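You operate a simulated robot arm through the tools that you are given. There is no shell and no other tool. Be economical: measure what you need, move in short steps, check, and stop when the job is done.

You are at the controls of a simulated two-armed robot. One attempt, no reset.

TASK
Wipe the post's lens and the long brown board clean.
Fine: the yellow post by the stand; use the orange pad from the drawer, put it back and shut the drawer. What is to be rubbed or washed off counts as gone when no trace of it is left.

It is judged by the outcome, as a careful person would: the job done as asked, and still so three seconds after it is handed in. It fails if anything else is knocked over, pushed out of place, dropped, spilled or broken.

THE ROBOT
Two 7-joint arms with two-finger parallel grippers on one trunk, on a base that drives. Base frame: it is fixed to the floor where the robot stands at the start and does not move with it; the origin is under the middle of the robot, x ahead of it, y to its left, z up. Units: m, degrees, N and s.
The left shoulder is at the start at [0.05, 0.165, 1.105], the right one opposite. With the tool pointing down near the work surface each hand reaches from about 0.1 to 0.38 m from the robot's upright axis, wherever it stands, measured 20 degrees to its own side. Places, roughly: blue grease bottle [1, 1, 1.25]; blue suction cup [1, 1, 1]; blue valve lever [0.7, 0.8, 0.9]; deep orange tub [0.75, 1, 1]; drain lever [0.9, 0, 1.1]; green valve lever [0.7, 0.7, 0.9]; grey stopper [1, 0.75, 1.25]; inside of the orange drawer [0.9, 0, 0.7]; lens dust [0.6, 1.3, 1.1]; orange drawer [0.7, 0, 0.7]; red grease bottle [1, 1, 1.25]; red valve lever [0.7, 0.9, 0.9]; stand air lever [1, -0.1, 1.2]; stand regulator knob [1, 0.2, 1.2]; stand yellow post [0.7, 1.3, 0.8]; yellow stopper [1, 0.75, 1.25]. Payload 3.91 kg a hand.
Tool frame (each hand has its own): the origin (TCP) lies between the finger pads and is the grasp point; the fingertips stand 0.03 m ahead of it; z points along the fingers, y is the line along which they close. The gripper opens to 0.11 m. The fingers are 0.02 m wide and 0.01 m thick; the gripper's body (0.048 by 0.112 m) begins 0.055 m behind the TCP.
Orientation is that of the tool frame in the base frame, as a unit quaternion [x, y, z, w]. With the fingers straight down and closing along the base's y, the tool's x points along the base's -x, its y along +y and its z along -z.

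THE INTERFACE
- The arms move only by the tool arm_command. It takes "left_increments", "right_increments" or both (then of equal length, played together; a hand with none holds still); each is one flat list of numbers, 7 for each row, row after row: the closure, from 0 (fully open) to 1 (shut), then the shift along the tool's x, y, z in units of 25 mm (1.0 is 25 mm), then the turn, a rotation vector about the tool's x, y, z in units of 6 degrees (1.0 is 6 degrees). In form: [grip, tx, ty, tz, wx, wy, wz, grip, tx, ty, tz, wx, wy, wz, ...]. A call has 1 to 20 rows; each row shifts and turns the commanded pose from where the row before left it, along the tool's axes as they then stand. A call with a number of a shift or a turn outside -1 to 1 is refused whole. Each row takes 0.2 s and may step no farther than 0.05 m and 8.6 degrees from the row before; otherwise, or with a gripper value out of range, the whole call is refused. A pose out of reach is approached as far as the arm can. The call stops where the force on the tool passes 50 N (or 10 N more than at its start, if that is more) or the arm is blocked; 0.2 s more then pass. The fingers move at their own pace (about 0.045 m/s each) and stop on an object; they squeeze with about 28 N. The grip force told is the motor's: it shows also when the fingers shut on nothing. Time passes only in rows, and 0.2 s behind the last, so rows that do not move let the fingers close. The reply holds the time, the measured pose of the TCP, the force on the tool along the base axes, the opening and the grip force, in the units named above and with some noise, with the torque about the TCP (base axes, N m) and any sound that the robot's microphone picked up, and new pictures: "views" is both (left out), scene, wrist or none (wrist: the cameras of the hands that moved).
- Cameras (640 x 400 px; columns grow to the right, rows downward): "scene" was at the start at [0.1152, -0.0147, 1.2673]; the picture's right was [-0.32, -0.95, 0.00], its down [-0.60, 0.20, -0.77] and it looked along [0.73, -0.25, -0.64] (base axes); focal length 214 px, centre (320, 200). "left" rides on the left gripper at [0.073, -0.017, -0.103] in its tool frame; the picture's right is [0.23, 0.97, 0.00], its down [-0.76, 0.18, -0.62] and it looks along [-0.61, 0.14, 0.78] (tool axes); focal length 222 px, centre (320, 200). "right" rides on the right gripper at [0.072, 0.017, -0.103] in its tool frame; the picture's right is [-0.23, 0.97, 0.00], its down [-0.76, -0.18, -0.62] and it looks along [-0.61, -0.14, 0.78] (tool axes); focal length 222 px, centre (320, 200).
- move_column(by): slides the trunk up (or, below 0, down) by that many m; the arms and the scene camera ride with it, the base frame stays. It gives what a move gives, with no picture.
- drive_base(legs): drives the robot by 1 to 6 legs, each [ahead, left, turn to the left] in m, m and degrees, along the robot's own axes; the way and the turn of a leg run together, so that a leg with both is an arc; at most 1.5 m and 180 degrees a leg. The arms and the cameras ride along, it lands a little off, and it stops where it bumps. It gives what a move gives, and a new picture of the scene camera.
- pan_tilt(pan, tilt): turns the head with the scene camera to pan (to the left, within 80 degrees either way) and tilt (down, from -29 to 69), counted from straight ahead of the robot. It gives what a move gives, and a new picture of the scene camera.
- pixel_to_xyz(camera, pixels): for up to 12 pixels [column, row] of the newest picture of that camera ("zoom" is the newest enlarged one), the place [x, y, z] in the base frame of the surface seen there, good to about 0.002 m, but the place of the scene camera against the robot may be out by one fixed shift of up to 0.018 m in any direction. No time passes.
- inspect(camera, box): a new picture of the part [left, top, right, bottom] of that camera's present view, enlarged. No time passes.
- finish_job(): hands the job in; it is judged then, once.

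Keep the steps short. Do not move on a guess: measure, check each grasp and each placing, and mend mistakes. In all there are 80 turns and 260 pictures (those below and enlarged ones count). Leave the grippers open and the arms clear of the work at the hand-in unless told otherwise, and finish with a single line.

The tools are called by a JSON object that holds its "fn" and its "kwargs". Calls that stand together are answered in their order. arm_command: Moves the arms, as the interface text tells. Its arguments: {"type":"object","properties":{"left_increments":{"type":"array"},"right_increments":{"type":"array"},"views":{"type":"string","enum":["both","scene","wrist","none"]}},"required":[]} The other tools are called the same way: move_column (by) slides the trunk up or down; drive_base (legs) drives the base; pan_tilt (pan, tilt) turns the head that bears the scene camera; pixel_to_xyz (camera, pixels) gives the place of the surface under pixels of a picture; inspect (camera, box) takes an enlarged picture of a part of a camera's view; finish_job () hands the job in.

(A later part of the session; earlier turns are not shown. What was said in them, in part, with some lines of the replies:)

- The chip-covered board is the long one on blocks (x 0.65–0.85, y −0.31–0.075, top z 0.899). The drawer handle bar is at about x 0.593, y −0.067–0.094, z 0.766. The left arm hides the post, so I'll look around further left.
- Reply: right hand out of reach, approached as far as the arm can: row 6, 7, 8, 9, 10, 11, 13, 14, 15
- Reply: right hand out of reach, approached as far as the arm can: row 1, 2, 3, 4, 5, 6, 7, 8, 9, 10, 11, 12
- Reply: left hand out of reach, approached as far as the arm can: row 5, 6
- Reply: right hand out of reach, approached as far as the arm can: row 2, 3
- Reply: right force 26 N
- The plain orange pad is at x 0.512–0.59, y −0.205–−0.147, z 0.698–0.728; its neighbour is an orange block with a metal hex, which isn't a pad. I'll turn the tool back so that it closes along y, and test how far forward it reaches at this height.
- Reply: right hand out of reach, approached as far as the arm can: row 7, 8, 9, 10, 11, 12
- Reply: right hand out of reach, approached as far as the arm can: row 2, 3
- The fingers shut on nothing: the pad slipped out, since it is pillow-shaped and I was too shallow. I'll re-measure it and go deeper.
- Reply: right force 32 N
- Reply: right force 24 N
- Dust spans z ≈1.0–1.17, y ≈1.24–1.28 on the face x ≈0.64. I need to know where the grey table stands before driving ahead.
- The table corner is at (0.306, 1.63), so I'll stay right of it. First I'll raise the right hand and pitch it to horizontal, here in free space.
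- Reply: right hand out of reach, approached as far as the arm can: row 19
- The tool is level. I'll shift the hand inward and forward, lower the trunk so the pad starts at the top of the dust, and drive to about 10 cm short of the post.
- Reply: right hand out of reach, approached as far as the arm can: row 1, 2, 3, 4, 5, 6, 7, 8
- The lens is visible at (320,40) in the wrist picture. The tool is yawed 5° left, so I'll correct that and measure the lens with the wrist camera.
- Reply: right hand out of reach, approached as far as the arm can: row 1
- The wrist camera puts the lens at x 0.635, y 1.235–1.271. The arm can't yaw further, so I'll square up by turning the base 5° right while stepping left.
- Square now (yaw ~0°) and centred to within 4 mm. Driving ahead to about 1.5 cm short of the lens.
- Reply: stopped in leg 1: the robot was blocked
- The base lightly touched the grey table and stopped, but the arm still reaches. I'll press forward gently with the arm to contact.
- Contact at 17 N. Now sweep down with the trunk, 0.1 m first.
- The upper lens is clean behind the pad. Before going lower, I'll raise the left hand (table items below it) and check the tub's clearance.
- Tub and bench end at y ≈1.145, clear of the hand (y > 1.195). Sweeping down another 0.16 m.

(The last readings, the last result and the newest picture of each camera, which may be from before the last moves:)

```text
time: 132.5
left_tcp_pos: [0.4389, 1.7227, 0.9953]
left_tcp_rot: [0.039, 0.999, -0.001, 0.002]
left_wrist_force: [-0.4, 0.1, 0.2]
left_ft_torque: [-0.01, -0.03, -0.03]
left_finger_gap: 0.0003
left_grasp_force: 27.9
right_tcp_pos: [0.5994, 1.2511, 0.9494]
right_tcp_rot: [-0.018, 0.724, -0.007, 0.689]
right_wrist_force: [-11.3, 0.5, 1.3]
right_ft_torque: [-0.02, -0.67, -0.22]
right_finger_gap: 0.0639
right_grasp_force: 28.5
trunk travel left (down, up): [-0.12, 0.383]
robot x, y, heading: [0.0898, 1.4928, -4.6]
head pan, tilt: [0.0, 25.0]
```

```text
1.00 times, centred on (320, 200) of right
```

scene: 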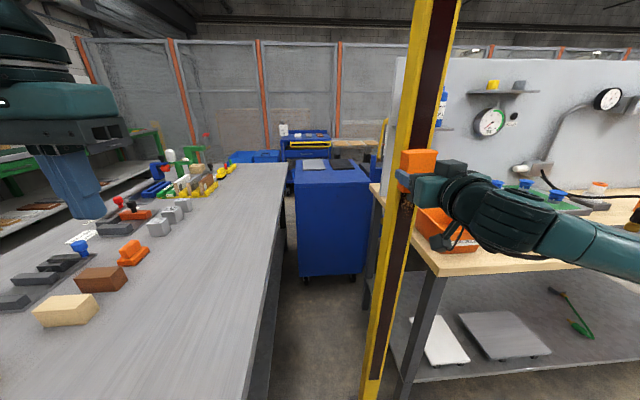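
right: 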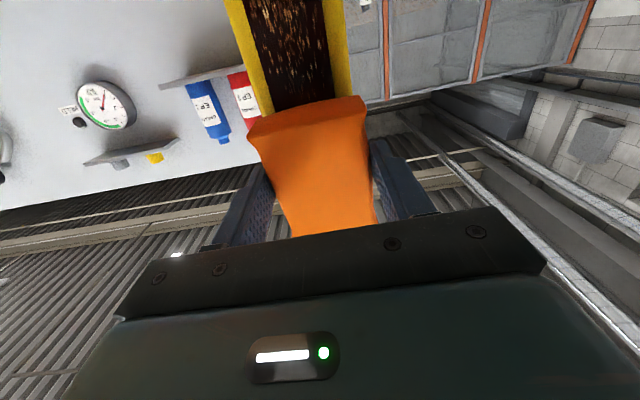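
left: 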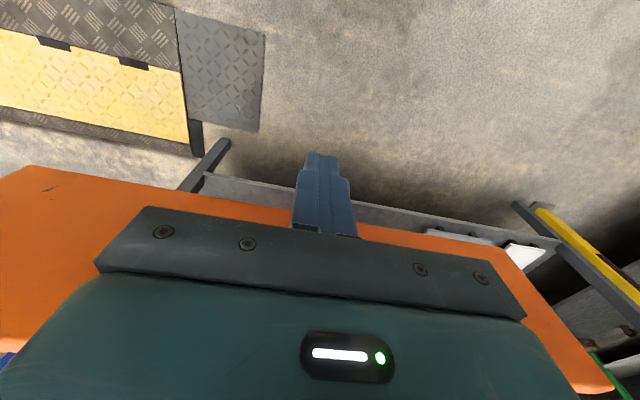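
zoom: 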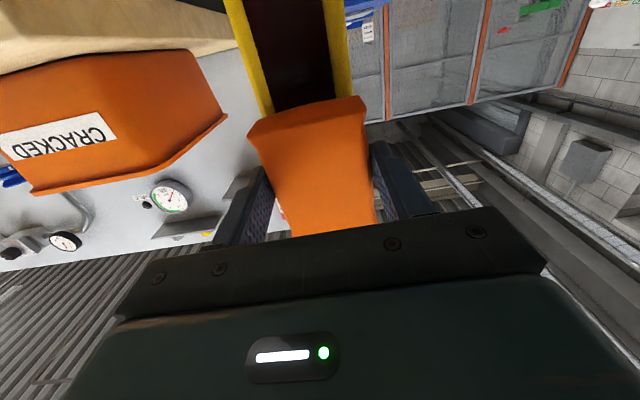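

The lens looks clean above and below the pad. I'll make one return pass upwards, then back off the lens and look.

{"fn": "move_column", "kwargs": {"by": 0.26}}

{"fn": "drive_base", "kwargs": {"legs": [[-0.25, 0, 0]]}}

{"fn": "inspect", "kwargs": {"camera": "scene", "box": [330, 40, 430, 380]}}

```text
time: 135.1
left_tcp_pos: [0.4403, 1.7225, 1.2559]
left_tcp_rot: [0.04, 0.999, -0.001, 0.002]
left_wrist_force: [1.2, -0.2, 0.5]
left_ft_torque: [-0.02, -0.01, -0.03]
left_finger_gap: 0.0
left_grasp_force: 28.3
right_tcp_pos: [0.5991, 1.2515, 1.2111]
right_tcp_rot: [-0.016, 0.723, -0.007, 0.691]
right_wrist_force: [-4.2, 0.6, -1.2]
right_ft_torque: [0.02, -0.19, -0.07]
right_finger_gap: 0.0639
right_grasp_force: 27.6
trunk travel left (down, up): [-0.38, 0.123]
robot x, y, heading: [0.0878, 1.4955, -4.5]
head pan, tilt: [0.0, 25.0]
```

```text
time: 137.0
left_tcp_pos: [0.1916, 1.744, 1.256]
left_tcp_rot: [0.039, 0.999, -0.001, 0.003]
left_wrist_force: [-0.8, -0.1, -0.2]
left_ft_torque: [0.0, -0.03, 0.03]
left_finger_gap: 0.0
left_grasp_force: 28.0
right_tcp_pos: [0.3509, 1.2733, 1.2088]
right_tcp_rot: [-0.017, 0.723, -0.006, 0.69]
right_wrist_force: [-0.3, 0.6, 0.1]
right_ft_torque: [-0.01, -0.01, 0.0]
right_finger_gap: 0.0639
right_grasp_force: 28.0
trunk travel left (down, up): [-0.38, 0.123]
robot x, y, heading: [-0.1571, 1.517, -4.5]
head pan, tilt: [0.0, 25.0]
```

scene: 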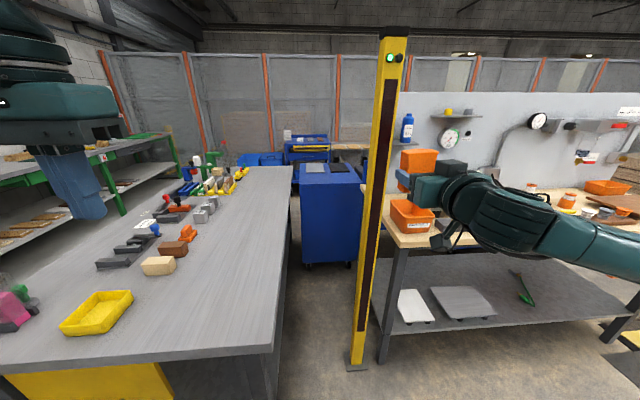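

```text
1.18 times, centred on (380, 210) of scene
```

zoom: 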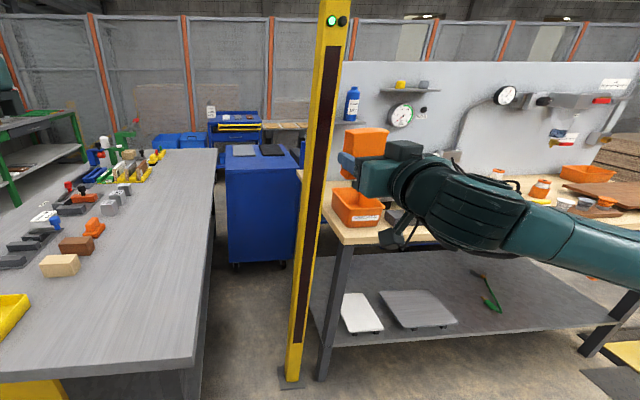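

The post's lamp has gone green: the lens is clean. Now I'll turn the right hand down again, straighten the base and drive back to the drawer.

{"fn": "arm_command", "kwargs": {"right_increments": [1, 0, 0, 0, 0, 1, 0, 1, 0, 0, 0, 0, 1, 0, 1, 0, 0, 0, 0, 1, 0, 1, 0, 0, 0, 0, 1, 0, 1, 0, 0, 0, 0, 1, 0, 1, 0, 0, 0, 0, 1, 0, 1, 0, 0, 0, 0, 1, 0, 1, 0, 0, 0, 0, 1, 0, 1, 0, 0, 0, 0, 1, 0, 1, 0, 0, 0, 0, 1, 0, 1, 0, 0, 0, 0, 1, 0, 1, 0, 0, 0, 0, 1, 0, 1, 0, 0, 0, 0, 1, 0, 1, 0, 0, 0, 0, 0.5, 0], "views": "none"}}

{"fn": "drive_base", "kwargs": {"legs": [[-0.05, 0, 4.5], [0, -1.3, 0]]}}

{"fn": "pan_tilt", "kwargs": {"pan": -25, "tilt": 45}}

```text
time: 140.0
left_tcp_pos: [0.1914, 1.7428, 1.2556]
left_tcp_rot: [0.038, 0.999, 0.0, 0.002]
left_wrist_force: [-0.2, 0.1, 0.8]
left_ft_torque: [0.0, -0.02, -0.02]
left_finger_gap: 0.0
left_grasp_force: 28.4
right_tcp_pos: [0.3518, 1.2735, 1.2102]
right_tcp_rot: [-0.009, 0.998, -0.016, 0.054]
right_wrist_force: [0.4, 0.0, 0.1]
right_ft_torque: [0.0, 0.01, 0.0]
right_finger_gap: 0.0639
right_grasp_force: 28.2
trunk travel left (down, up): [-0.38, 0.123]
robot x, y, heading: [-0.1597, 1.5143, -4.3]
head pan, tilt: [0.0, 25.0]
```

```text
time: 147.1
left_tcp_pos: [0.125, 0.468, 1.2547]
left_tcp_rot: [-0.005, 1.0, 0.0, 0.001]
left_wrist_force: [-0.1, -0.2, 0.2]
left_ft_torque: [-0.02, 0.0, 0.03]
left_finger_gap: 0.0001
left_grasp_force: 28.0
right_tcp_pos: [0.326, 0.0128, 1.2091]
right_tcp_rot: [-0.051, 0.997, -0.014, 0.055]
right_wrist_force: [-0.2, -0.2, 0.0]
right_ft_torque: [0.0, 0.02, 0.04]
right_finger_gap: 0.0641
right_grasp_force: 28.1
trunk travel left (down, up): [-0.38, 0.123]
robot x, y, heading: [-0.2054, 0.2119, 0.7]
head pan, tilt: [0.0, 25.0]
```

scene: 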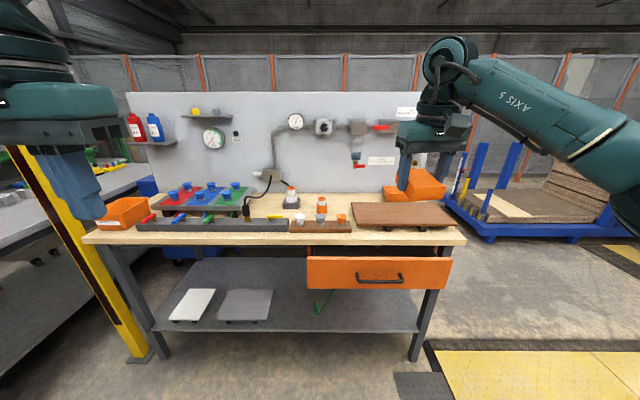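

```text
time: 147.9
left_tcp_pos: [0.1254, 0.4685, 1.2546]
left_tcp_rot: [-0.004, 1.0, -0.001, 0.002]
left_wrist_force: [0.3, 0.4, 0.8]
left_ft_torque: [-0.02, 0.04, 0.02]
left_finger_gap: 0.0
left_grasp_force: 28.0
right_tcp_pos: [0.3255, 0.0136, 1.2095]
right_tcp_rot: [-0.053, 0.997, -0.014, 0.055]
right_wrist_force: [0.5, 0.3, 0.0]
right_ft_torque: [-0.01, -0.03, -0.01]
right_finger_gap: 0.0639
right_grasp_force: 28.2
trunk travel left (down, up): [-0.38, 0.123]
robot x, y, heading: [-0.204, 0.2121, 0.4]
head pan, tilt: [-25.0, 45.0]
```

scene: 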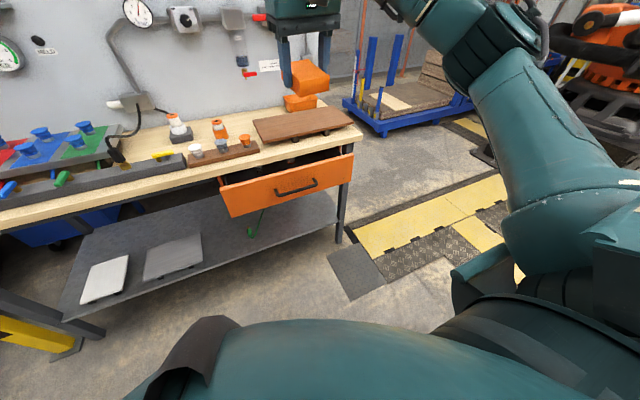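

Measuring the drawer front panel's top edge and the gap behind it, from the zoomed view.

{"fn": "inspect", "kwargs": {"camera": "scene", "box": [200, 120, 380, 230]}}

{"fn": "pixel_to_xyz", "kwargs": {"camera": "scene", "pixels": [[230, 188], [280, 174], [330, 159], [290, 192], [280, 170], [315, 182], [277, 193], [330, 150], [290, 164]]}}

```text
3.56 times, centred on (290, 175) of scene
```

zoom: 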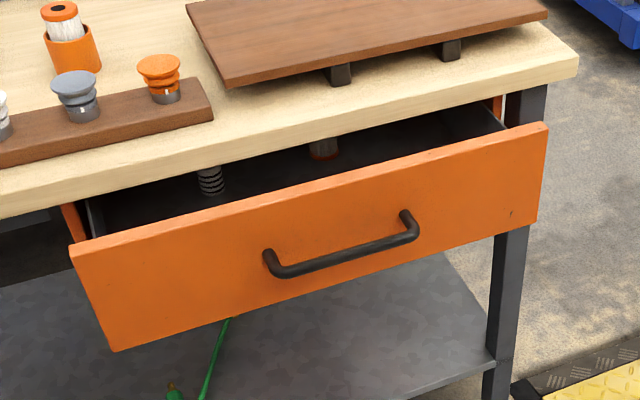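

```text
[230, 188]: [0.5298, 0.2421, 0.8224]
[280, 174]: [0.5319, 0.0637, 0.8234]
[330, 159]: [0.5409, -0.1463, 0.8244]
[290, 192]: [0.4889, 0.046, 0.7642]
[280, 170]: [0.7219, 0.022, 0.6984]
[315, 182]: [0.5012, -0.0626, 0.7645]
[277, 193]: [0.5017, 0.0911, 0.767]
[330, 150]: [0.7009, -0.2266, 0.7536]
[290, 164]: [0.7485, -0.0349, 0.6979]
```

Panel front is at x ≈0.526 with its top at z 0.822, so about 0.1 m open. I'll bring the left closed fingers above the gap behind the panel.

{"fn": "arm_command", "kwargs": {"left_increments": [1, -1, -1, 0, 0, 0, 0, 1, -1, -1, 0, 0, 0, 0, 1, -1, -1, 0, 0, 0, 0, 1, 0, -1, 0, 0, 0, 0, 1, 0, -1, 0, 0, 0, 0], "views": "none"}}

{"fn": "drive_base", "kwargs": {"legs": [[0, -0.3, -0.5], [0.33, 0, 0]]}}

{"fn": "inspect", "kwargs": {"camera": "left", "box": [0, 0, 640, 400]}}

```text
time: 149.1
left_tcp_pos: [0.2013, 0.3427, 1.2551]
left_tcp_rot: [-0.005, 1.0, -0.001, 0.001]
left_wrist_force: [0.8, 0.5, 0.1]
left_ft_torque: [-0.01, 0.0, -0.01]
left_finger_gap: 0.0
left_grasp_force: 27.8
right_tcp_pos: [0.3259, 0.013, 1.2092]
right_tcp_rot: [-0.051, 0.997, -0.013, 0.053]
right_wrist_force: [-0.9, 0.5, -0.6]
right_ft_torque: [-0.01, 0.01, -0.01]
right_finger_gap: 0.064
right_grasp_force: 27.9
trunk travel left (down, up): [-0.38, 0.123]
robot x, y, heading: [-0.204, 0.2102, 0.3]
head pan, tilt: [-25.0, 45.0]
```

```text
time: 152.9
left_tcp_pos: [0.531, 0.0421, 1.2546]
left_tcp_rot: [-0.001, 1.0, -0.001, 0.002]
left_wrist_force: [1.0, 0.6, -0.2]
left_ft_torque: [0.01, 0.01, -0.01]
left_finger_gap: 0.0
left_grasp_force: 28.2
right_tcp_pos: [0.6529, -0.2904, 1.2101]
right_tcp_rot: [-0.048, 0.997, -0.014, 0.054]
right_wrist_force: [0.0, -0.1, -1.3]
right_ft_torque: [0.01, 0.0, -0.01]
right_finger_gap: 0.0637
right_grasp_force: 28.5
trunk travel left (down, up): [-0.38, 0.123]
robot x, y, heading: [0.1249, -0.0862, -0.1]
head pan, tilt: [-25.0, 45.0]
```

scene: 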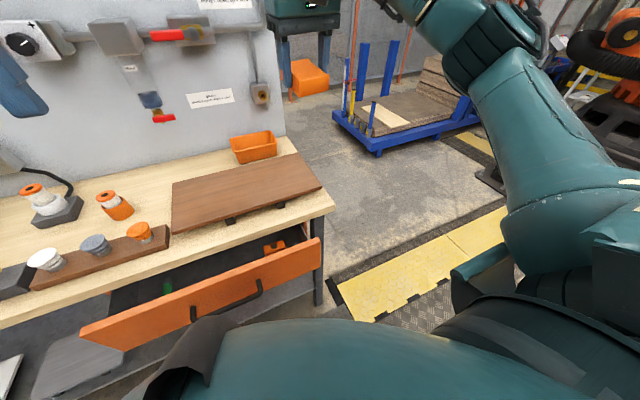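

```text
1.00 times, centred on (320, 200) of left
```

zoom: 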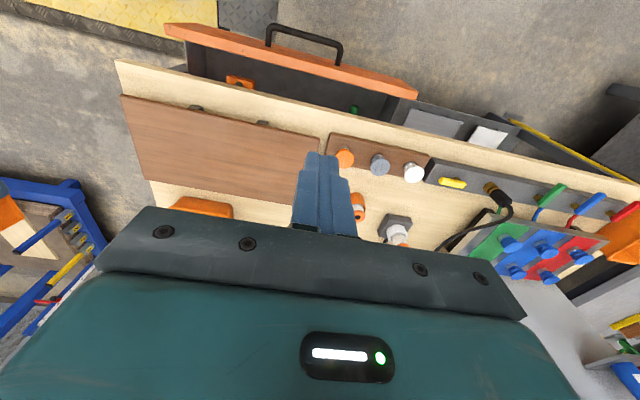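

{"fn": "pixel_to_xyz", "kwargs": {"camera": "zoom", "pixels": [[270, 50], [310, 62], [300, 75], [355, 109], [310, 90], [300, 118], [285, 68], [330, 85], [235, 82]]}}

{"fn": "inspect", "kwargs": {"camera": "left", "box": [200, 20, 420, 160]}}

```text
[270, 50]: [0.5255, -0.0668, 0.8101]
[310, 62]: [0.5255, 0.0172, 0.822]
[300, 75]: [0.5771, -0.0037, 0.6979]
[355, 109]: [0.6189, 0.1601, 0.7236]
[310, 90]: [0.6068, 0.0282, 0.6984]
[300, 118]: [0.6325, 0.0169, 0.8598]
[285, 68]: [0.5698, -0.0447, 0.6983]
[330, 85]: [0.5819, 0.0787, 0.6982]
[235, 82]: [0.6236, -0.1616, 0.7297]
```

```text
2.86 times, centred on (310, 90) of left
```

zoom: 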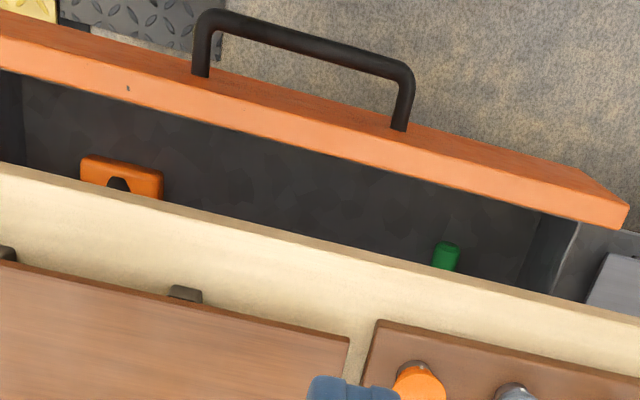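

The space behind the panel is clear at y ≈0.04. I'll move above it (x 0.562) and lower the left fingers to z 0.81.

{"fn": "arm_command", "kwargs": {"left_increments": [1, -0.65, 0, 0, 0, 0, 0, 1, -0.6, 0, 0, 0, 0, 0, 1, 0, 0, 1, 0, 0, 0, 1, 0, 0, 1, 0, 0, 0, 1, 0, 0, 1, 0, 0, 0, 1, 0, 0, 1, 0, 0, 0, 1, 0, 0, 1, 0, 0, 0, 1, 0, 0, 1, 0, 0, 0, 1, 0, 0, 1, 0, 0, 0, 1, 0, 0, 1, 0, 0, 0, 1, 0, 0, 1, 0, 0, 0, 1, 0, 0, 1, 0, 0, 0, 1, 0, 0, 1, 0, 0, 0, 1, 0, 0, 1, 0, 0, 0, 1, 0, 0, 1, 0, 0, 0, 1, 0, 0, 1, 0, 0, 0], "views": "both"}}

```text
time: 156.3
left_tcp_pos: [0.5635, 0.0413, 0.9058]
left_tcp_rot: [0.0, 1.0, -0.001, 0.001]
left_wrist_force: [0.1, 0.3, 0.3]
left_ft_torque: [-0.03, 0.02, 0.01]
left_finger_gap: 0.0
left_grasp_force: 27.5
right_tcp_pos: [0.6517, -0.289, 1.2089]
right_tcp_rot: [-0.048, 0.997, -0.014, 0.055]
right_wrist_force: [-0.1, 0.9, -0.6]
right_ft_torque: [0.03, 0.03, 0.0]
right_finger_gap: 0.0642
right_grasp_force: 27.6
trunk travel left (down, up): [-0.38, 0.123]
robot x, y, heading: [0.1199, -0.0895, 0.1]
head pan, tilt: [-25.0, 45.0]
```

scene: 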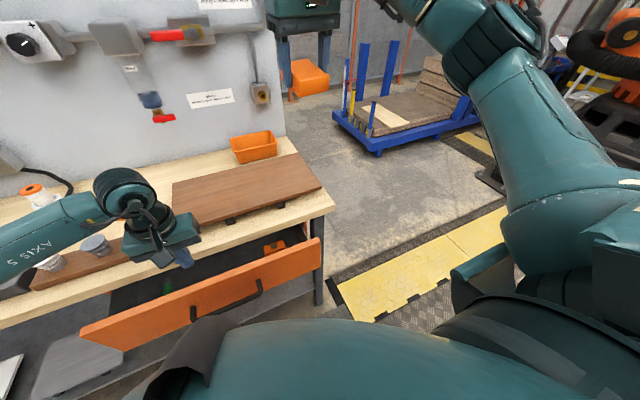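
left: 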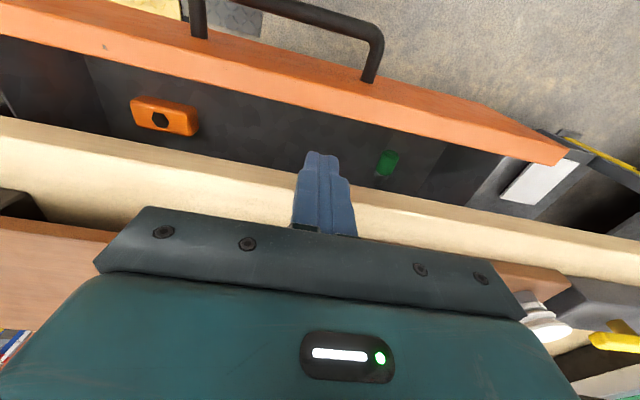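

Checking clearance between the left wrist and the orange stopper before the last 9 cm.

{"fn": "pixel_to_xyz", "kwargs": {"camera": "scene", "pixels": [[125, 180], [125, 215], [95, 235], [150, 240], [165, 265], [95, 243], [50, 255], [130, 245], [60, 222]]}}

{"fn": "inspect", "kwargs": {"camera": "scene", "box": [0, 140, 260, 330]}}

```text
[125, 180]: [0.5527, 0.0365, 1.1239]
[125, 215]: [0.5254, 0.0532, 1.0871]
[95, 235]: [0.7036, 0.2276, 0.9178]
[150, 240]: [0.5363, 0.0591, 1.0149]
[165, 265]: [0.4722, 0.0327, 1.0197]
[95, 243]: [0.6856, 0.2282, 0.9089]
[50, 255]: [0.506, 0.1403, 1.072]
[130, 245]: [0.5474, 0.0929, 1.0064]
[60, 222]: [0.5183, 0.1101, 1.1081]
```

```text
2.11 times, centred on (130, 235) of scene
```

zoom: 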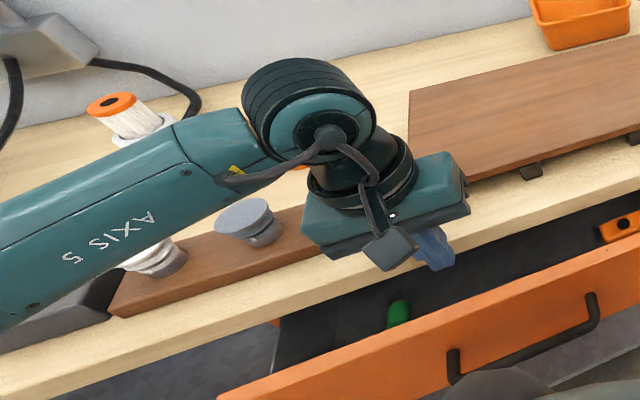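

The wrist (z > 1.0, x < 0.6) is well clear of the stoppers (x ≈0.69, z 0.92). Lowering 9 cm.

{"fn": "arm_command", "kwargs": {"left_increments": [1, 0, 0, 1, 0, 0, 0, 1, 0, 0, 1, 0, 0, 0, 1, 0, 0, 1, 0, 0, 0, 1, 0, 0, 0.8, 0, 0, 0], "views": "wrist"}}

```text
time: 157.3
left_tcp_pos: [0.562, 0.0415, 0.8104]
left_tcp_rot: [-0.001, 1.0, -0.001, 0.002]
left_wrist_force: [0.4, 0.3, 0.5]
left_ft_torque: [0.0, 0.0, 0.0]
left_finger_gap: 0.0
left_grasp_force: 27.6
right_tcp_pos: [0.6517, -0.2898, 1.2095]
right_tcp_rot: [-0.048, 0.997, -0.014, 0.055]
right_wrist_force: [-0.1, -0.4, -1.5]
right_ft_torque: [0.03, -0.02, -0.02]
right_finger_gap: 0.064
right_grasp_force: 28.3
trunk travel left (down, up): [-0.38, 0.123]
robot x, y, heading: [0.1239, -0.0857, -0.1]
head pan, tilt: [-25.0, 45.0]
```

left: 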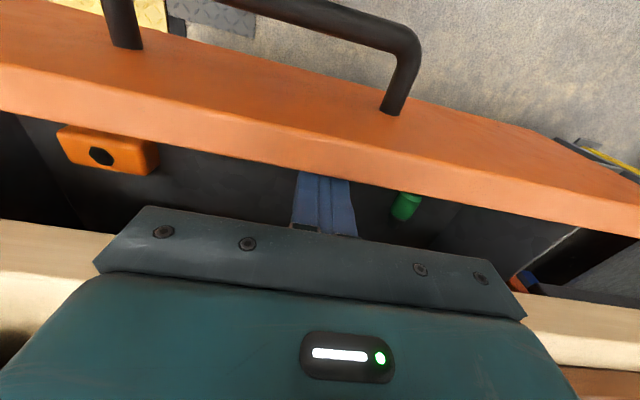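

The fingers are behind the panel. Pull by driving back 0.185 m.

{"fn": "drive_base", "kwargs": {"legs": [[-0.185, 0, 0]]}}

{"fn": "inspect", "kwargs": {"camera": "left", "box": [0, 0, 640, 400]}}

```text
time: 158.9
left_tcp_pos: [0.3793, 0.0423, 0.8101]
left_tcp_rot: [-0.002, 1.0, -0.001, 0.002]
left_wrist_force: [0.0, -0.4, 0.7]
left_ft_torque: [0.0, -0.02, -0.02]
left_finger_gap: 0.0
left_grasp_force: 28.0
right_tcp_pos: [0.4682, -0.2907, 1.2094]
right_tcp_rot: [-0.048, 0.997, -0.014, 0.055]
right_wrist_force: [-0.7, -0.2, 0.4]
right_ft_torque: [0.03, -0.03, 0.03]
right_finger_gap: 0.0641
right_grasp_force: 27.6
trunk travel left (down, up): [-0.38, 0.123]
robot x, y, heading: [-0.059, -0.0863, 0.3]
head pan, tilt: [-25.0, 45.0]
```

scene: 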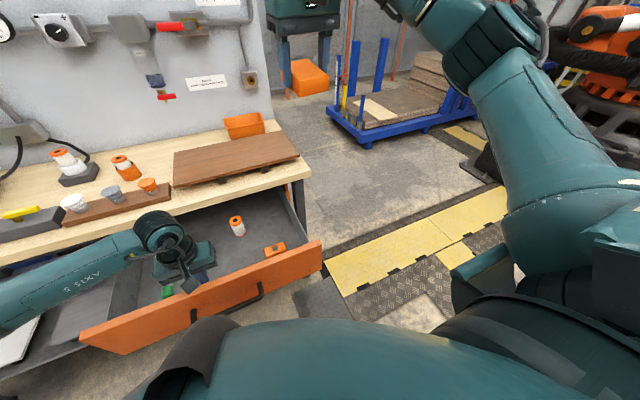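

```text
1.00 times, centred on (320, 200) of left
```

zoom: 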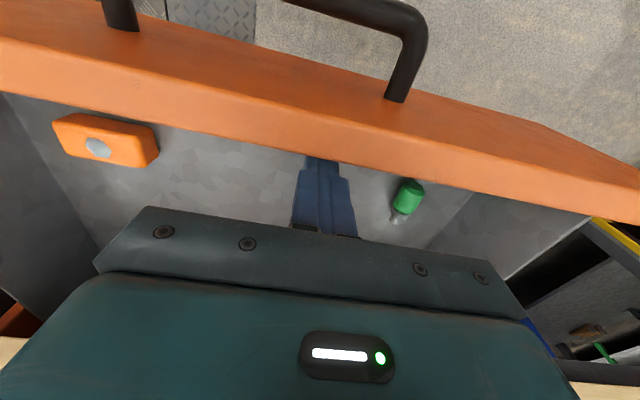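

The drawer is open again with its contents in place. I'll lift the left hand out and straighten the right tool (6° tilt, 5° yaw).

{"fn": "arm_command", "kwargs": {"left_increments": [1, -0.2, 0, -1, 0, 0, 0, 1, 0, 0, -1, 0, 0, 0, 1, 0, 0, -1, 0, 0, 0, 1, 0, 0, -1, 0, 0, 0, 1, 0, 0, -1, 0, 0, 0, 1, 0, 0, -1, 0, 0, 0, 1, 0, 0, -1, 0, 0, 0, 1, 0, 0, -1, 0, 0, 0, 1, 0, 0, -1, 0, 0, 0, 1, 0, 0, -1, 0, 0, 0, 1, 0, 1, -1, 0, 0, 0, 1, 0, 1, -1, 0, 0, 0, 1, 0, 1, -1, 0, 0, 0, 1, 0, 1, 0, 0, 0, 0, 1, 0, 1, 0, 0, 0, 0, 1, 0, 1, 0, 0, 0, 0], "right_increments": [1, 0, 0, 0, -0.2, 1, 0, 1, 0, 0, 0, 0, 0, 0.9, 1, 0, 0, 0, 0, 0, 0, 1, 0, 0, 0, 0, 0, 0, 1, 0, 0, 0, 0, 0, 0, 1, 0, 0, 0, 0, 0, 0, 1, 0, 0, 0, 0, 0, 0, 1, 0, 0, 0, 0, 0, 0, 1, 0, 0, 0, 0, 0, 0, 1, 0, 0, 0, 0, 0, 0, 1, 0, 0, 0, 0, 0, 0, 1, 0, 0, 0, 0, 0, 0, 1, 0, 0, 0, 0, 0, 0, 1, 0, 0, 0, 0, 0, 0, 1, 0, 0, 0, 0, 0, 0, 1, 0, 0, 0, 0, 0, 0], "views": "both"}}

```text
time: 162.3
left_tcp_pos: [0.383, 0.1932, 1.1357]
left_tcp_rot: [-0.002, 1.0, -0.001, 0.002]
left_wrist_force: [-0.4, 0.3, -0.1]
left_ft_torque: [0.0, -0.01, 0.02]
left_finger_gap: 0.0
left_grasp_force: 28.2
right_tcp_pos: [0.4673, -0.2888, 1.2102]
right_tcp_rot: [0.0, 1.0, -0.006, 0.002]
right_wrist_force: [0.6, 0.3, -0.5]
right_ft_torque: [-0.03, 0.06, 0.04]
right_finger_gap: 0.0635
right_grasp_force: 27.7
trunk travel left (down, up): [-0.38, 0.123]
robot x, y, heading: [-0.0571, -0.0881, 0.0]
head pan, tilt: [-25.0, 45.0]
```

scene: 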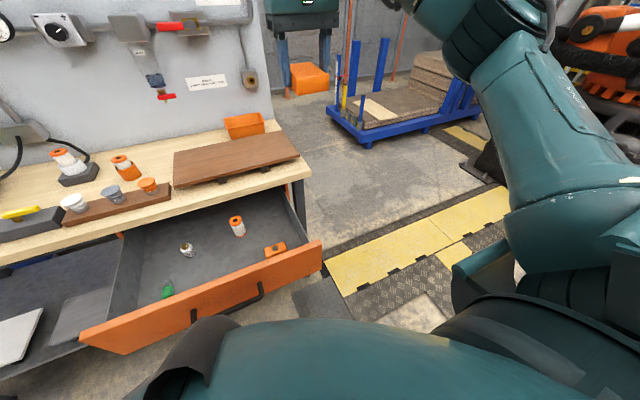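
right: 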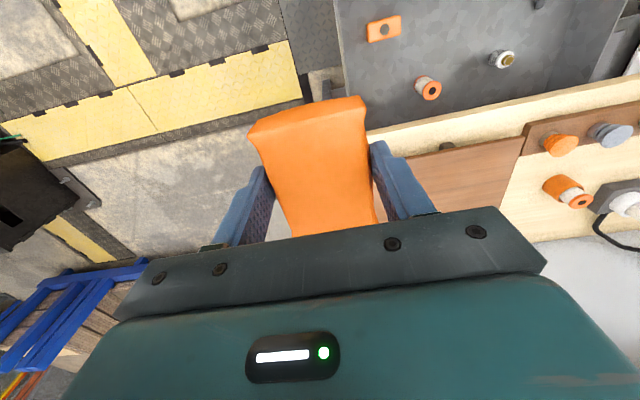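
left: 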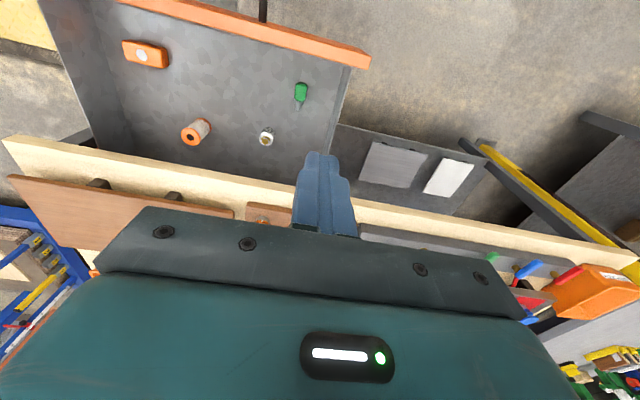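

Measuring the hex block and filter in the right wrist picture to place the pad at its old spot.

{"fn": "pixel_to_xyz", "kwargs": {"camera": "right", "pixels": [[368, 24], [399, 17], [400, 36], [370, 40], [420, 82], [430, 95], [352, 90], [380, 100], [345, 20]]}}

{"fn": "pixel_to_xyz", "kwargs": {"camera": "left", "pixels": [[128, 60], [165, 68], [195, 135], [110, 150], [85, 90], [260, 20], [160, 160]]}}

```text
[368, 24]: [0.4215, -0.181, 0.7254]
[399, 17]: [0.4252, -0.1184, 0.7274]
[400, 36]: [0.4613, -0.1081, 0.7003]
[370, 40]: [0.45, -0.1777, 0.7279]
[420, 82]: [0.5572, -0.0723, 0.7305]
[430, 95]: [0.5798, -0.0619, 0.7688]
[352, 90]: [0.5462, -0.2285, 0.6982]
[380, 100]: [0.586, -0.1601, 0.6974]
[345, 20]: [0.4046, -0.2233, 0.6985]
```

```text
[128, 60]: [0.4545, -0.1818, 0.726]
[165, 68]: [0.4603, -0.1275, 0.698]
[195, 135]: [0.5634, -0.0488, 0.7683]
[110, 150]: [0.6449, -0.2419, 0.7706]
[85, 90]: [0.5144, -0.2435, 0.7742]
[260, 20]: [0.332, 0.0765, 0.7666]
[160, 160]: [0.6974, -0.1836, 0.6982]
```

The pad's old spot is now centred at (0.529, −0.176), since the drawer is 2 cm further out. Moving above it and down to z 0.81.

{"fn": "arm_command", "kwargs": {"right_increments": [1, -0.9, 0.9, 0, 0, 0, 0, 1, -0.8, 0.9, 0, 0, 0, 0, 1, -0.8, 0.9, 0, 0, 0, 0, 1, 0, 0.9, 0, 0, 0, 0, 1, 0, 0.9, 0, 0, 0, 0, 1, 0, 0, 1, 0, 0, 0, 1, 0, 0, 1, 0, 0, 0, 1, 0, 0, 1, 0, 0, 0, 1, 0, 0, 1, 0, 0, 0, 1, 0, 0, 1, 0, 0, 0, 1, 0, 0, 1, 0, 0, 0, 1, 0, 0, 1, 0, 0, 0, 1, 0, 0, 1, 0, 0, 0, 1, 0, 0, 1, 0, 0, 0, 1, 0, 0, 1, 0, 0, 0, 1, 0, 0, 1, 0, 0, 0, 1, 0, 0, 1, 0, 0, 0], "views": "wrist"}}

```text
time: 165.9
left_tcp_pos: [0.3838, 0.1915, 1.1341]
left_tcp_rot: [-0.001, 1.0, 0.0, 0.001]
left_wrist_force: [0.0, 0.6, 0.2]
left_ft_torque: [0.0, 0.0, -0.01]
left_finger_gap: 0.0002
left_grasp_force: 28.7
right_tcp_pos: [0.533, -0.1811, 0.9082]
right_tcp_rot: [-0.002, 1.0, -0.006, 0.002]
right_wrist_force: [0.1, -0.4, -0.5]
right_ft_torque: [0.04, -0.02, 0.0]
right_finger_gap: 0.0635
right_grasp_force: 28.1
trunk travel left (down, up): [-0.38, 0.123]
robot x, y, heading: [-0.0574, -0.0881, 0.1]
head pan, tilt: [-25.0, 45.0]
```

right: 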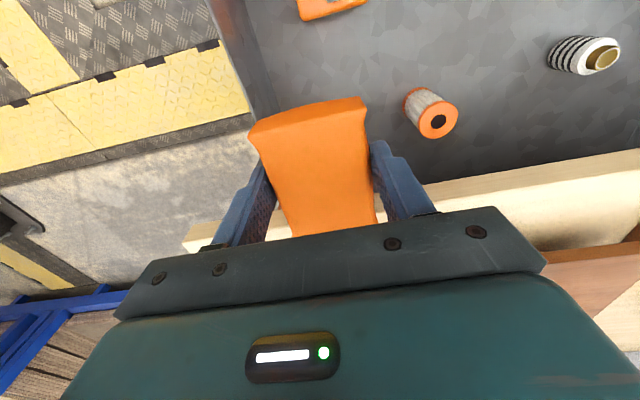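

{"fn": "arm_command", "kwargs": {"right_increments": [1, 0.1, 0.22, 1, 0, 0, 0, 1, 0, 0, 1, 0, 0, 0, 1, 0, 0, 1, 0, 0, 0, 1, 0, 0, 1, 0, 0, 0, 1, 0, 0, 1, 0, 0, 0, 1, 0, 0, 1, 0, 0, 0, 1, 0, 0, 0.5, 0, 0, 0, 1, 0, 0, 0.3, 0, 0, 0], "views": "wrist"}}

```text
time: 167.7
left_tcp_pos: [0.3839, 0.1925, 1.1355]
left_tcp_rot: [-0.001, 1.0, -0.001, 0.002]
left_wrist_force: [0.4, 0.6, -0.3]
left_ft_torque: [0.0, 0.01, -0.02]
left_finger_gap: 0.0
left_grasp_force: 27.7
right_tcp_pos: [0.5303, -0.1771, 0.7382]
right_tcp_rot: [-0.001, 1.0, -0.006, 0.002]
right_wrist_force: [-0.1, 0.4, -0.3]
right_ft_torque: [-0.01, 0.01, 0.03]
right_finger_gap: 0.0637
right_grasp_force: 28.1
trunk travel left (down, up): [-0.38, 0.123]
robot x, y, heading: [-0.0584, -0.0905, 0.2]
head pan, tilt: [-25.0, 45.0]
```

right: 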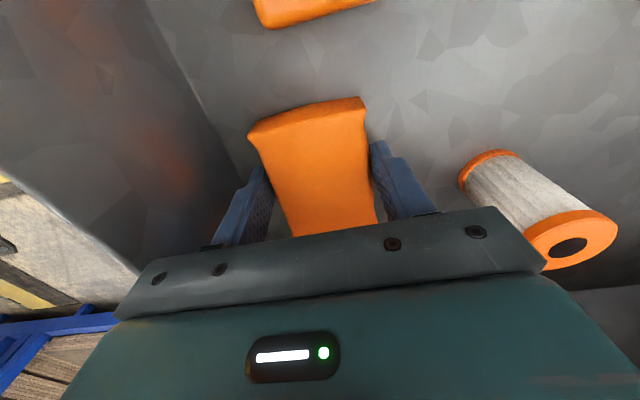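

The pad is about 3 mm above the floor. I'll lower to touch, open partly (walls are near), and check.

{"fn": "arm_command", "kwargs": {"right_increments": [1, 0, 0, 0.13, 0, 0, 0, 1, 0, 0, 0, 0, 0, 0, 0.27, 0, 0, 0, 0, 0, 0, 0.27, 0, 0, 0, 0, 0, 0, 0.27, 0, 0, 0, 0, 0, 0], "views": "none"}}

{"fn": "arm_command", "kwargs": {"right_increments": [0.27, 0, 0, -1, 0, 0, 0, 0.27, 0, 0, -1, 0, 0, 0, 0.27, 0, 0, -1, 0, 0, 0, 0.27, 0, 0, -1, 0, 0, 0, 0.27, 0, 0, -1, 0, 0, 0, 0.27, 0, 0, -1, 0, 0, 0, 0.27, 0, 0, -1, 0, 0, 0, 0.27, 0, 0, -1, 0, 0, 0, 0.27, 0, 0, -1, 0, 0, 0, 0.27, 0, 0, -1, 0, 0, 0, 0.27, 0, 0, -1, 0, 0, 0, 0.27, 0, 0, -1, 0, 0, 0], "views": "both"}}

```text
time: 168.9
left_tcp_pos: [0.3835, 0.1922, 1.1351]
left_tcp_rot: [-0.001, 1.0, -0.001, 0.002]
left_wrist_force: [0.2, 0.3, -0.1]
left_ft_torque: [-0.01, 0.01, 0.0]
left_finger_gap: 0.0
left_grasp_force: 27.3
right_tcp_pos: [0.5292, -0.1765, 0.7355]
right_tcp_rot: [-0.001, 1.0, -0.006, 0.002]
right_wrist_force: [0.0, -0.2, 0.3]
right_ft_torque: [0.0, 0.01, 0.0]
right_finger_gap: 0.0802
right_grasp_force: 0.0
trunk travel left (down, up): [-0.38, 0.123]
robot x, y, heading: [-0.0576, -0.0892, -0.2]
head pan, tilt: [-25.0, 45.0]
```

```text
time: 171.5
left_tcp_pos: [0.3836, 0.1926, 1.1344]
left_tcp_rot: [-0.001, 1.0, -0.001, 0.002]
left_wrist_force: [-1.3, 0.1, 1.3]
left_ft_torque: [0.0, -0.03, -0.01]
left_finger_gap: 0.0
left_grasp_force: 28.2
right_tcp_pos: [0.5283, -0.1734, 1.0355]
right_tcp_rot: [-0.002, 1.0, -0.006, 0.002]
right_wrist_force: [0.3, -0.9, 0.2]
right_ft_torque: [0.06, 0.01, -0.02]
right_finger_gap: 0.0804
right_grasp_force: 0.1
trunk travel left (down, up): [-0.38, 0.123]
robot x, y, heading: [-0.0621, -0.09, 0.1]
head pan, tilt: [-25.0, 45.0]
```

scene: 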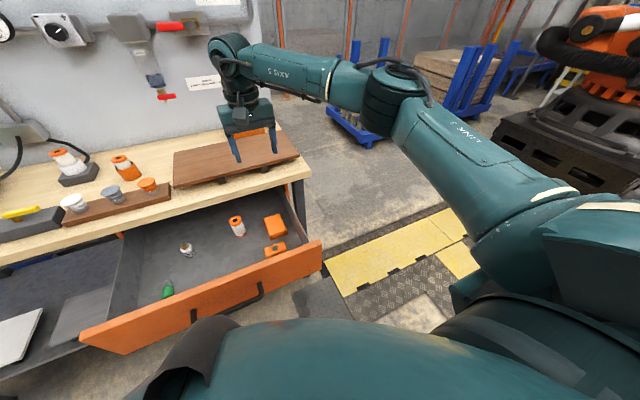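
right: 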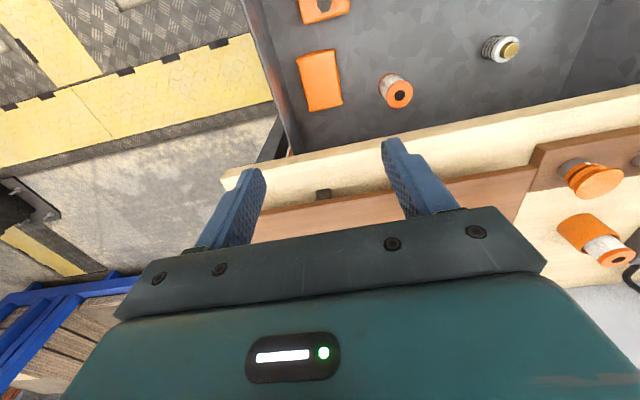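

The pad is back in its place. Now shut the drawer: back off, centre the left hand on the handle, and retract the right.

{"fn": "drive_base", "kwargs": {"legs": [[-0.16, -0.04, 0]]}}

{"fn": "arm_command", "kwargs": {"left_increments": [1, 0, -1, 0, 0, 0, 0, 1, 0, -1, 0, 0, 0, 0, 1, 0, -1, 0, 0, 0, 0, 1, 0, -1, 0, 0, 0, 0, 1, 0, -1, 0, 0, 0, 0, 1, 0, -0.9, 0, 0, 0, 0, 1, 0, 0, 1, 0, 0, 0, 1, 0, 0, 1, 0, 0, 0, 1, 0, 0, 1, 0, 0, 0, 1, 0, 0, 1, 0, 0, 0, 1, 0, 0, 1, 0, 0, 0, 1, 0, 0, 1, 0, 0, 0, 1, 0, 0, 1, 0, 0, 0, 1, 0, 0, 1, 0, 0, 0, 1, 0, 0, 1, 0, 0, 0, 1, 0, 0, 1, 0, 0, 0], "right_increments": [0.2, 1, 0, 0, 0, 0, 0, 0.2, 1, 0, 0, 0, 0, 0, 0.2, 1, 0, 0, 0, 0, 0, 0.2, 1, 0, 0, 0, 0, 0, 0.2, 0, 0, 0, 0, 0, 0, 0.2, 0, 0, 0, 0, 0, 0, 0.2, 0, 0, 0, 0, 0, 0, 0.2, 0, 0, 0, 0, 0, 0, 0.2, 0, 0, 0, 0, 0, 0, 0.2, 0, 0, 0, 0, 0, 0, 0, 0, 0, 0, 0, 0, 0, 0, 0, 0, 0, 0, 0, 0, 0, 0, 0, 0, 0, 0, 0, 0, 0, 0, 0, 0, 0, 0, 0, 0, 0, 0, 0, 0, 0, 0, 0, 0, 0, 0, 0, 0], "views": "wrist"}}

```text
time: 172.9
left_tcp_pos: [0.2213, 0.151, 1.1363]
left_tcp_rot: [-0.002, 1.0, -0.001, 0.002]
left_wrist_force: [-0.5, -0.3, -0.1]
left_ft_torque: [0.03, -0.02, 0.0]
left_finger_gap: 0.0002
left_grasp_force: 28.3
right_tcp_pos: [0.3661, -0.2143, 1.0359]
right_tcp_rot: [-0.001, 1.0, -0.006, 0.002]
right_wrist_force: [0.0, 0.0, -0.2]
right_ft_torque: [0.0, -0.02, -0.02]
right_finger_gap: 0.0802
right_grasp_force: 0.0
trunk travel left (down, up): [-0.38, 0.123]
robot x, y, heading: [-0.2193, -0.1258, -0.0]
head pan, tilt: [-25.0, 45.0]
```

scene: 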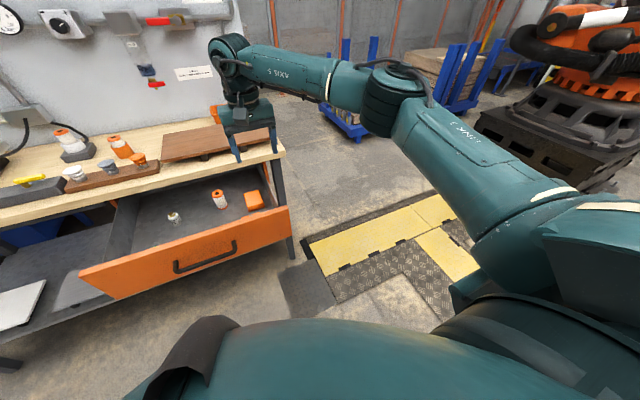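

```text
time: 176.3
left_tcp_pos: [0.2236, 0.0055, 0.8865]
left_tcp_rot: [0.0, 1.0, -0.001, 0.001]
left_wrist_force: [-0.2, 0.1, -0.6]
left_ft_torque: [-0.02, 0.0, -0.01]
left_finger_gap: 0.0
left_grasp_force: 27.9
right_tcp_pos: [0.2678, -0.2136, 1.0342]
right_tcp_rot: [-0.001, 1.0, -0.006, 0.002]
right_wrist_force: [0.2, -0.3, 0.1]
right_ft_torque: [-0.01, -0.01, -0.02]
right_finger_gap: 0.11
right_grasp_force: 0.1
trunk travel left (down, up): [-0.38, 0.123]
robot x, y, heading: [-0.2217, -0.1236, 0.1]
head pan, tilt: [-25.0, 45.0]
```

right: 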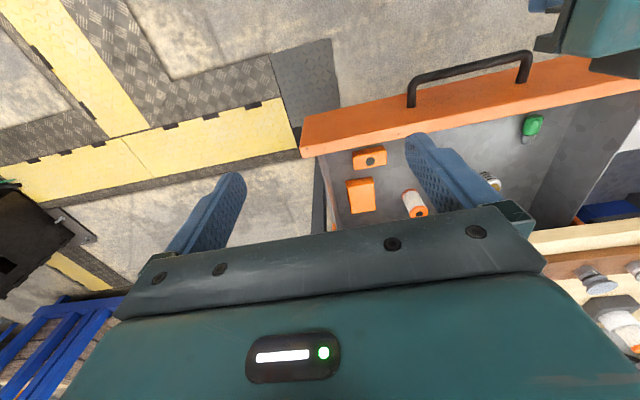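
left: 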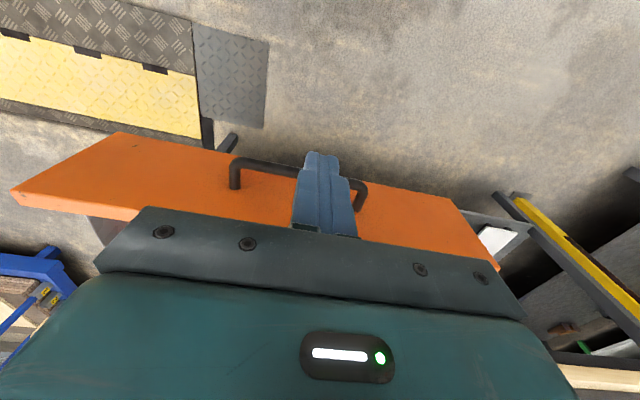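

Lowering to handle height, then pushing.

{"fn": "arm_command", "kwargs": {"left_increments": [1, 0, 0, 1, 0, 0, 0, 1, 0, 0, 1, 0, 0, 0, 1, 0, 0, 1, 0, 0, 0, 1, 0, 0, 1, 0, 0, 0, 1, 0, 0, 0.8, 0, 0, 0], "views": "none"}}

{"fn": "drive_base", "kwargs": {"legs": [[0.32, 0, 0]]}}

{"fn": "inspect", "kwargs": {"camera": "left", "box": [0, 0, 640, 400]}}

```text
time: 177.5
left_tcp_pos: [0.2236, 0.0036, 0.7659]
left_tcp_rot: [-0.001, 1.0, -0.001, 0.002]
left_wrist_force: [0.2, -0.1, 0.6]
left_ft_torque: [0.0, 0.03, 0.05]
left_finger_gap: 0.0
left_grasp_force: 28.7
right_tcp_pos: [0.268, -0.2135, 1.0345]
right_tcp_rot: [-0.001, 1.0, -0.007, 0.002]
right_wrist_force: [-0.3, -0.6, -0.4]
right_ft_torque: [0.02, 0.02, 0.0]
right_finger_gap: 0.1101
right_grasp_force: 0.1
trunk travel left (down, up): [-0.38, 0.123]
robot x, y, heading: [-0.2216, -0.1256, -0.0]
head pan, tilt: [-25.0, 45.0]
```

```text
time: 179.7
left_tcp_pos: [0.5419, 0.0052, 0.7662]
left_tcp_rot: [-0.002, 1.0, -0.001, 0.001]
left_wrist_force: [-0.7, -0.3, 0.0]
left_ft_torque: [0.0, 0.0, 0.04]
left_finger_gap: 0.0
left_grasp_force: 28.0
right_tcp_pos: [0.5862, -0.2124, 1.0351]
right_tcp_rot: [-0.002, 1.0, -0.006, 0.001]
right_wrist_force: [1.2, 0.2, 0.1]
right_ft_torque: [0.0, -0.01, -0.03]
right_finger_gap: 0.1103
right_grasp_force: 0.0
trunk travel left (down, up): [-0.38, 0.123]
robot x, y, heading: [0.0963, -0.128, -0.1]
head pan, tilt: [-25.0, 45.0]
```

scene: 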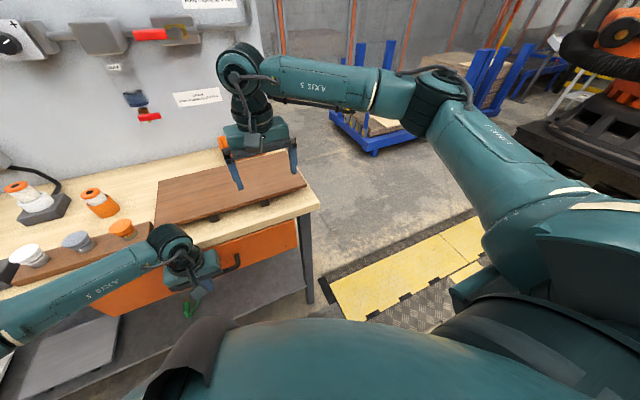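

```text
1.00 times, centred on (320, 200) of left
```

zoom: 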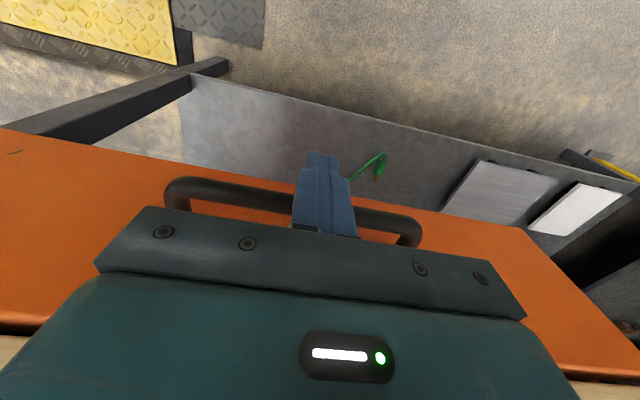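

About 2.4 cm remains. I'll raise the hand 12 mm for bench clearance and push on.

{"fn": "arm_command", "kwargs": {"left_increments": [1, 0, 0, -0.5, 0, 0, 0], "views": "none"}}

{"fn": "drive_base", "kwargs": {"legs": [[0.027, 0, 0]]}}

{"fn": "inspect", "kwargs": {"camera": "left", "box": [0, 0, 640, 400]}}

{"fn": "pixel_to_xyz", "kwargs": {"camera": "zoom", "pixels": [[100, 200], [500, 270], [60, 290], [590, 350], [200, 188], [400, 225]]}}

```text
time: 180.1
left_tcp_pos: [0.5411, 0.0047, 0.778]
left_tcp_rot: [-0.003, 1.0, -0.001, 0.001]
left_wrist_force: [0.6, 0.0, -0.3]
left_ft_torque: [-0.01, 0.0, -0.02]
left_finger_gap: 0.0001
left_grasp_force: 28.1
right_tcp_pos: [0.5851, -0.2135, 1.034]
right_tcp_rot: [-0.002, 1.0, -0.006, 0.002]
right_wrist_force: [-0.7, -0.4, 1.4]
right_ft_torque: [-0.01, -0.01, 0.0]
right_finger_gap: 0.1103
right_grasp_force: 0.1
trunk travel left (down, up): [-0.38, 0.123]
robot x, y, heading: [0.0975, -0.1303, -0.2]
head pan, tilt: [-25.0, 45.0]
```

```text
time: 181.0
left_tcp_pos: [0.558, 0.0041, 0.7783]
left_tcp_rot: [0.0, 1.0, 0.0, -0.006]
left_wrist_force: [-1.0, 0.1, 0.9]
left_ft_torque: [-0.04, -0.28, 0.05]
left_finger_gap: 0.0001
left_grasp_force: 28.1
right_tcp_pos: [0.6075, -0.2128, 1.0344]
right_tcp_rot: [-0.001, 1.0, -0.006, 0.001]
right_wrist_force: [0.3, 0.5, -0.3]
right_ft_torque: [-0.01, 0.02, 0.01]
right_finger_gap: 0.1102
right_grasp_force: 0.1
trunk travel left (down, up): [-0.38, 0.123]
robot x, y, heading: [0.1174, -0.1226, 0.3]
head pan, tilt: [-25.0, 45.0]
stopped in leg 1: the force on the tool passed its limit (the readings are from after the stop); the commanded pose is now the measured one
```

scene: 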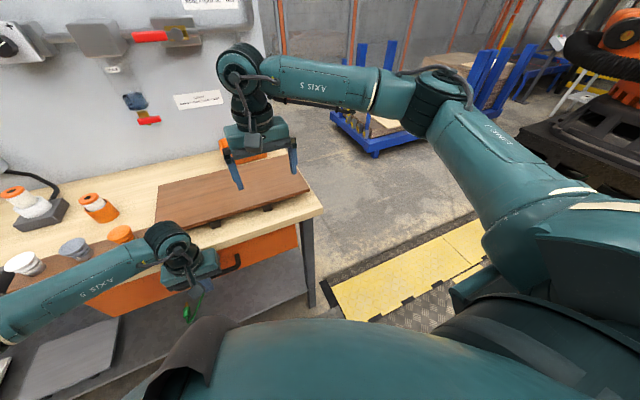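

```text
1.00 times, centred on (320, 200) of left
```

zoom: 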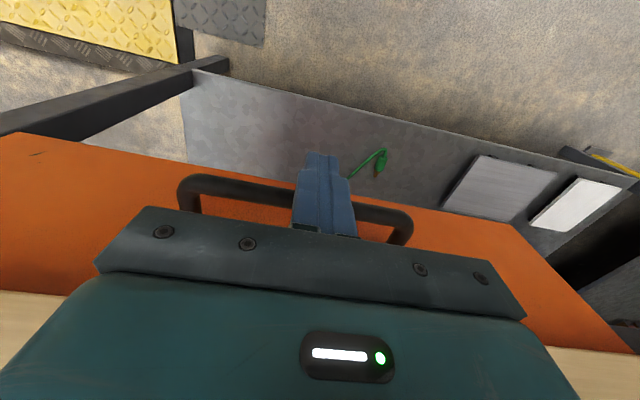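

```text
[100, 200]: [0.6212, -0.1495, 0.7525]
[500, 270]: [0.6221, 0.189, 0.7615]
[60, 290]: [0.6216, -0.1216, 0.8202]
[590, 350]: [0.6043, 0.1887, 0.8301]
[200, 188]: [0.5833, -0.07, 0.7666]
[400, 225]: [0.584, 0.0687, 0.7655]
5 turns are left
```

The panel face is at x 0.6215, exactly its shut position at the start. Backing off, opening the left gripper, and checking the final scene.

{"fn": "drive_base", "kwargs": {"legs": [[-0.3, 0, 0]]}}

{"fn": "arm_command", "kwargs": {"left_increments": [0, 0, 0, 0, 0, 0, 0, 0, 0, 0, 0, 0, 0, 0, 0, 0, 0, 0, 0, 0, 0, 0, 0, 0, 0, 0, 0, 0, 0, 0, 0, 0, 0, 0, 0, 0, 0, 0, 0, 0, 0, 0, 0, 0, 0, 0, 0, 0, 0, 0, 0, 0, 0, 0, 0, 0], "views": "scene"}}

{"fn": "inspect", "kwargs": {"camera": "scene", "box": [0, 60, 340, 300]}}

```text
time: 183.0
left_tcp_pos: [0.2575, 0.0024, 0.7783]
left_tcp_rot: [-0.002, 1.0, 0.001, -0.005]
left_wrist_force: [0.1, 0.0, 0.3]
left_ft_torque: [-0.03, -0.03, -0.01]
left_finger_gap: 0.0
left_grasp_force: 27.8
right_tcp_pos: [0.3092, -0.2133, 1.0346]
right_tcp_rot: [-0.001, 1.0, -0.006, 0.003]
right_wrist_force: [-0.7, -0.9, -0.4]
right_ft_torque: [0.0, -0.04, 0.0]
right_finger_gap: 0.1098
right_grasp_force: 0.1
trunk travel left (down, up): [-0.38, 0.123]
robot x, y, heading: [-0.1796, -0.1253, 0.2]
head pan, tilt: [-25.0, 45.0]
```

scene: 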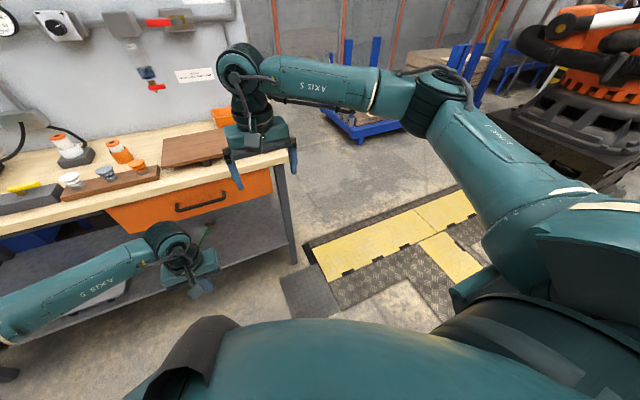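

```text
time: 184.8
left_tcp_pos: [0.2588, 0.004, 0.7775]
left_tcp_rot: [-0.001, 1.0, 0.0, -0.006]
left_wrist_force: [0.5, 0.1, -0.5]
left_ft_torque: [0.03, 0.01, 0.05]
left_finger_gap: 0.1097
left_grasp_force: 0.2
right_tcp_pos: [0.3084, -0.2122, 1.0347]
right_tcp_rot: [-0.003, 1.0, -0.007, 0.002]
right_wrist_force: [-0.2, 0.0, 0.0]
right_ft_torque: [0.0, 0.0, -0.03]
right_finger_gap: 0.1103
right_grasp_force: 0.1
trunk travel left (down, up): [-0.38, 0.123]
robot x, y, heading: [-0.1818, -0.1278, -0.0]
head pan, tilt: [-25.0, 45.0]
```

scene: 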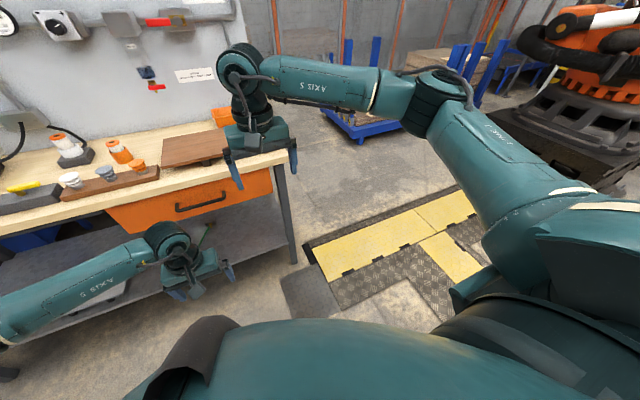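

```text
1.67 times, centred on (170, 180) of scene
4 turns are left
```

zoom: 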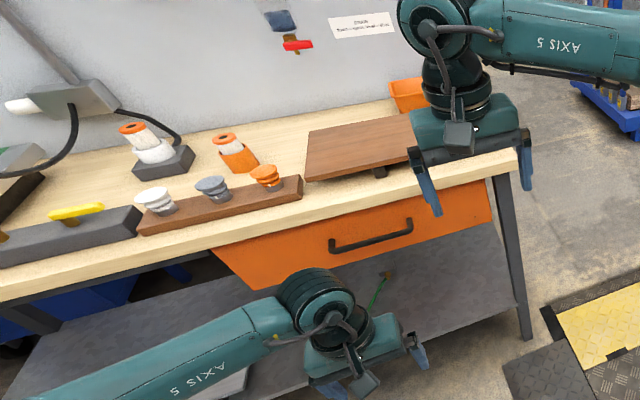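

The drawer is shut, the board is clean, the post's lamp is green, and both grippers are open and clear. Handing in.

{"fn": "finish_job", "kwargs": {}}

```text
The job is handed in.
```

The post's lens and the long brown board are wiped clean, and the orange pad is back in the drawer, which is shut; while reaching the lens, the base touched the grey table once and stopped, and nothing on it looked disturbed.
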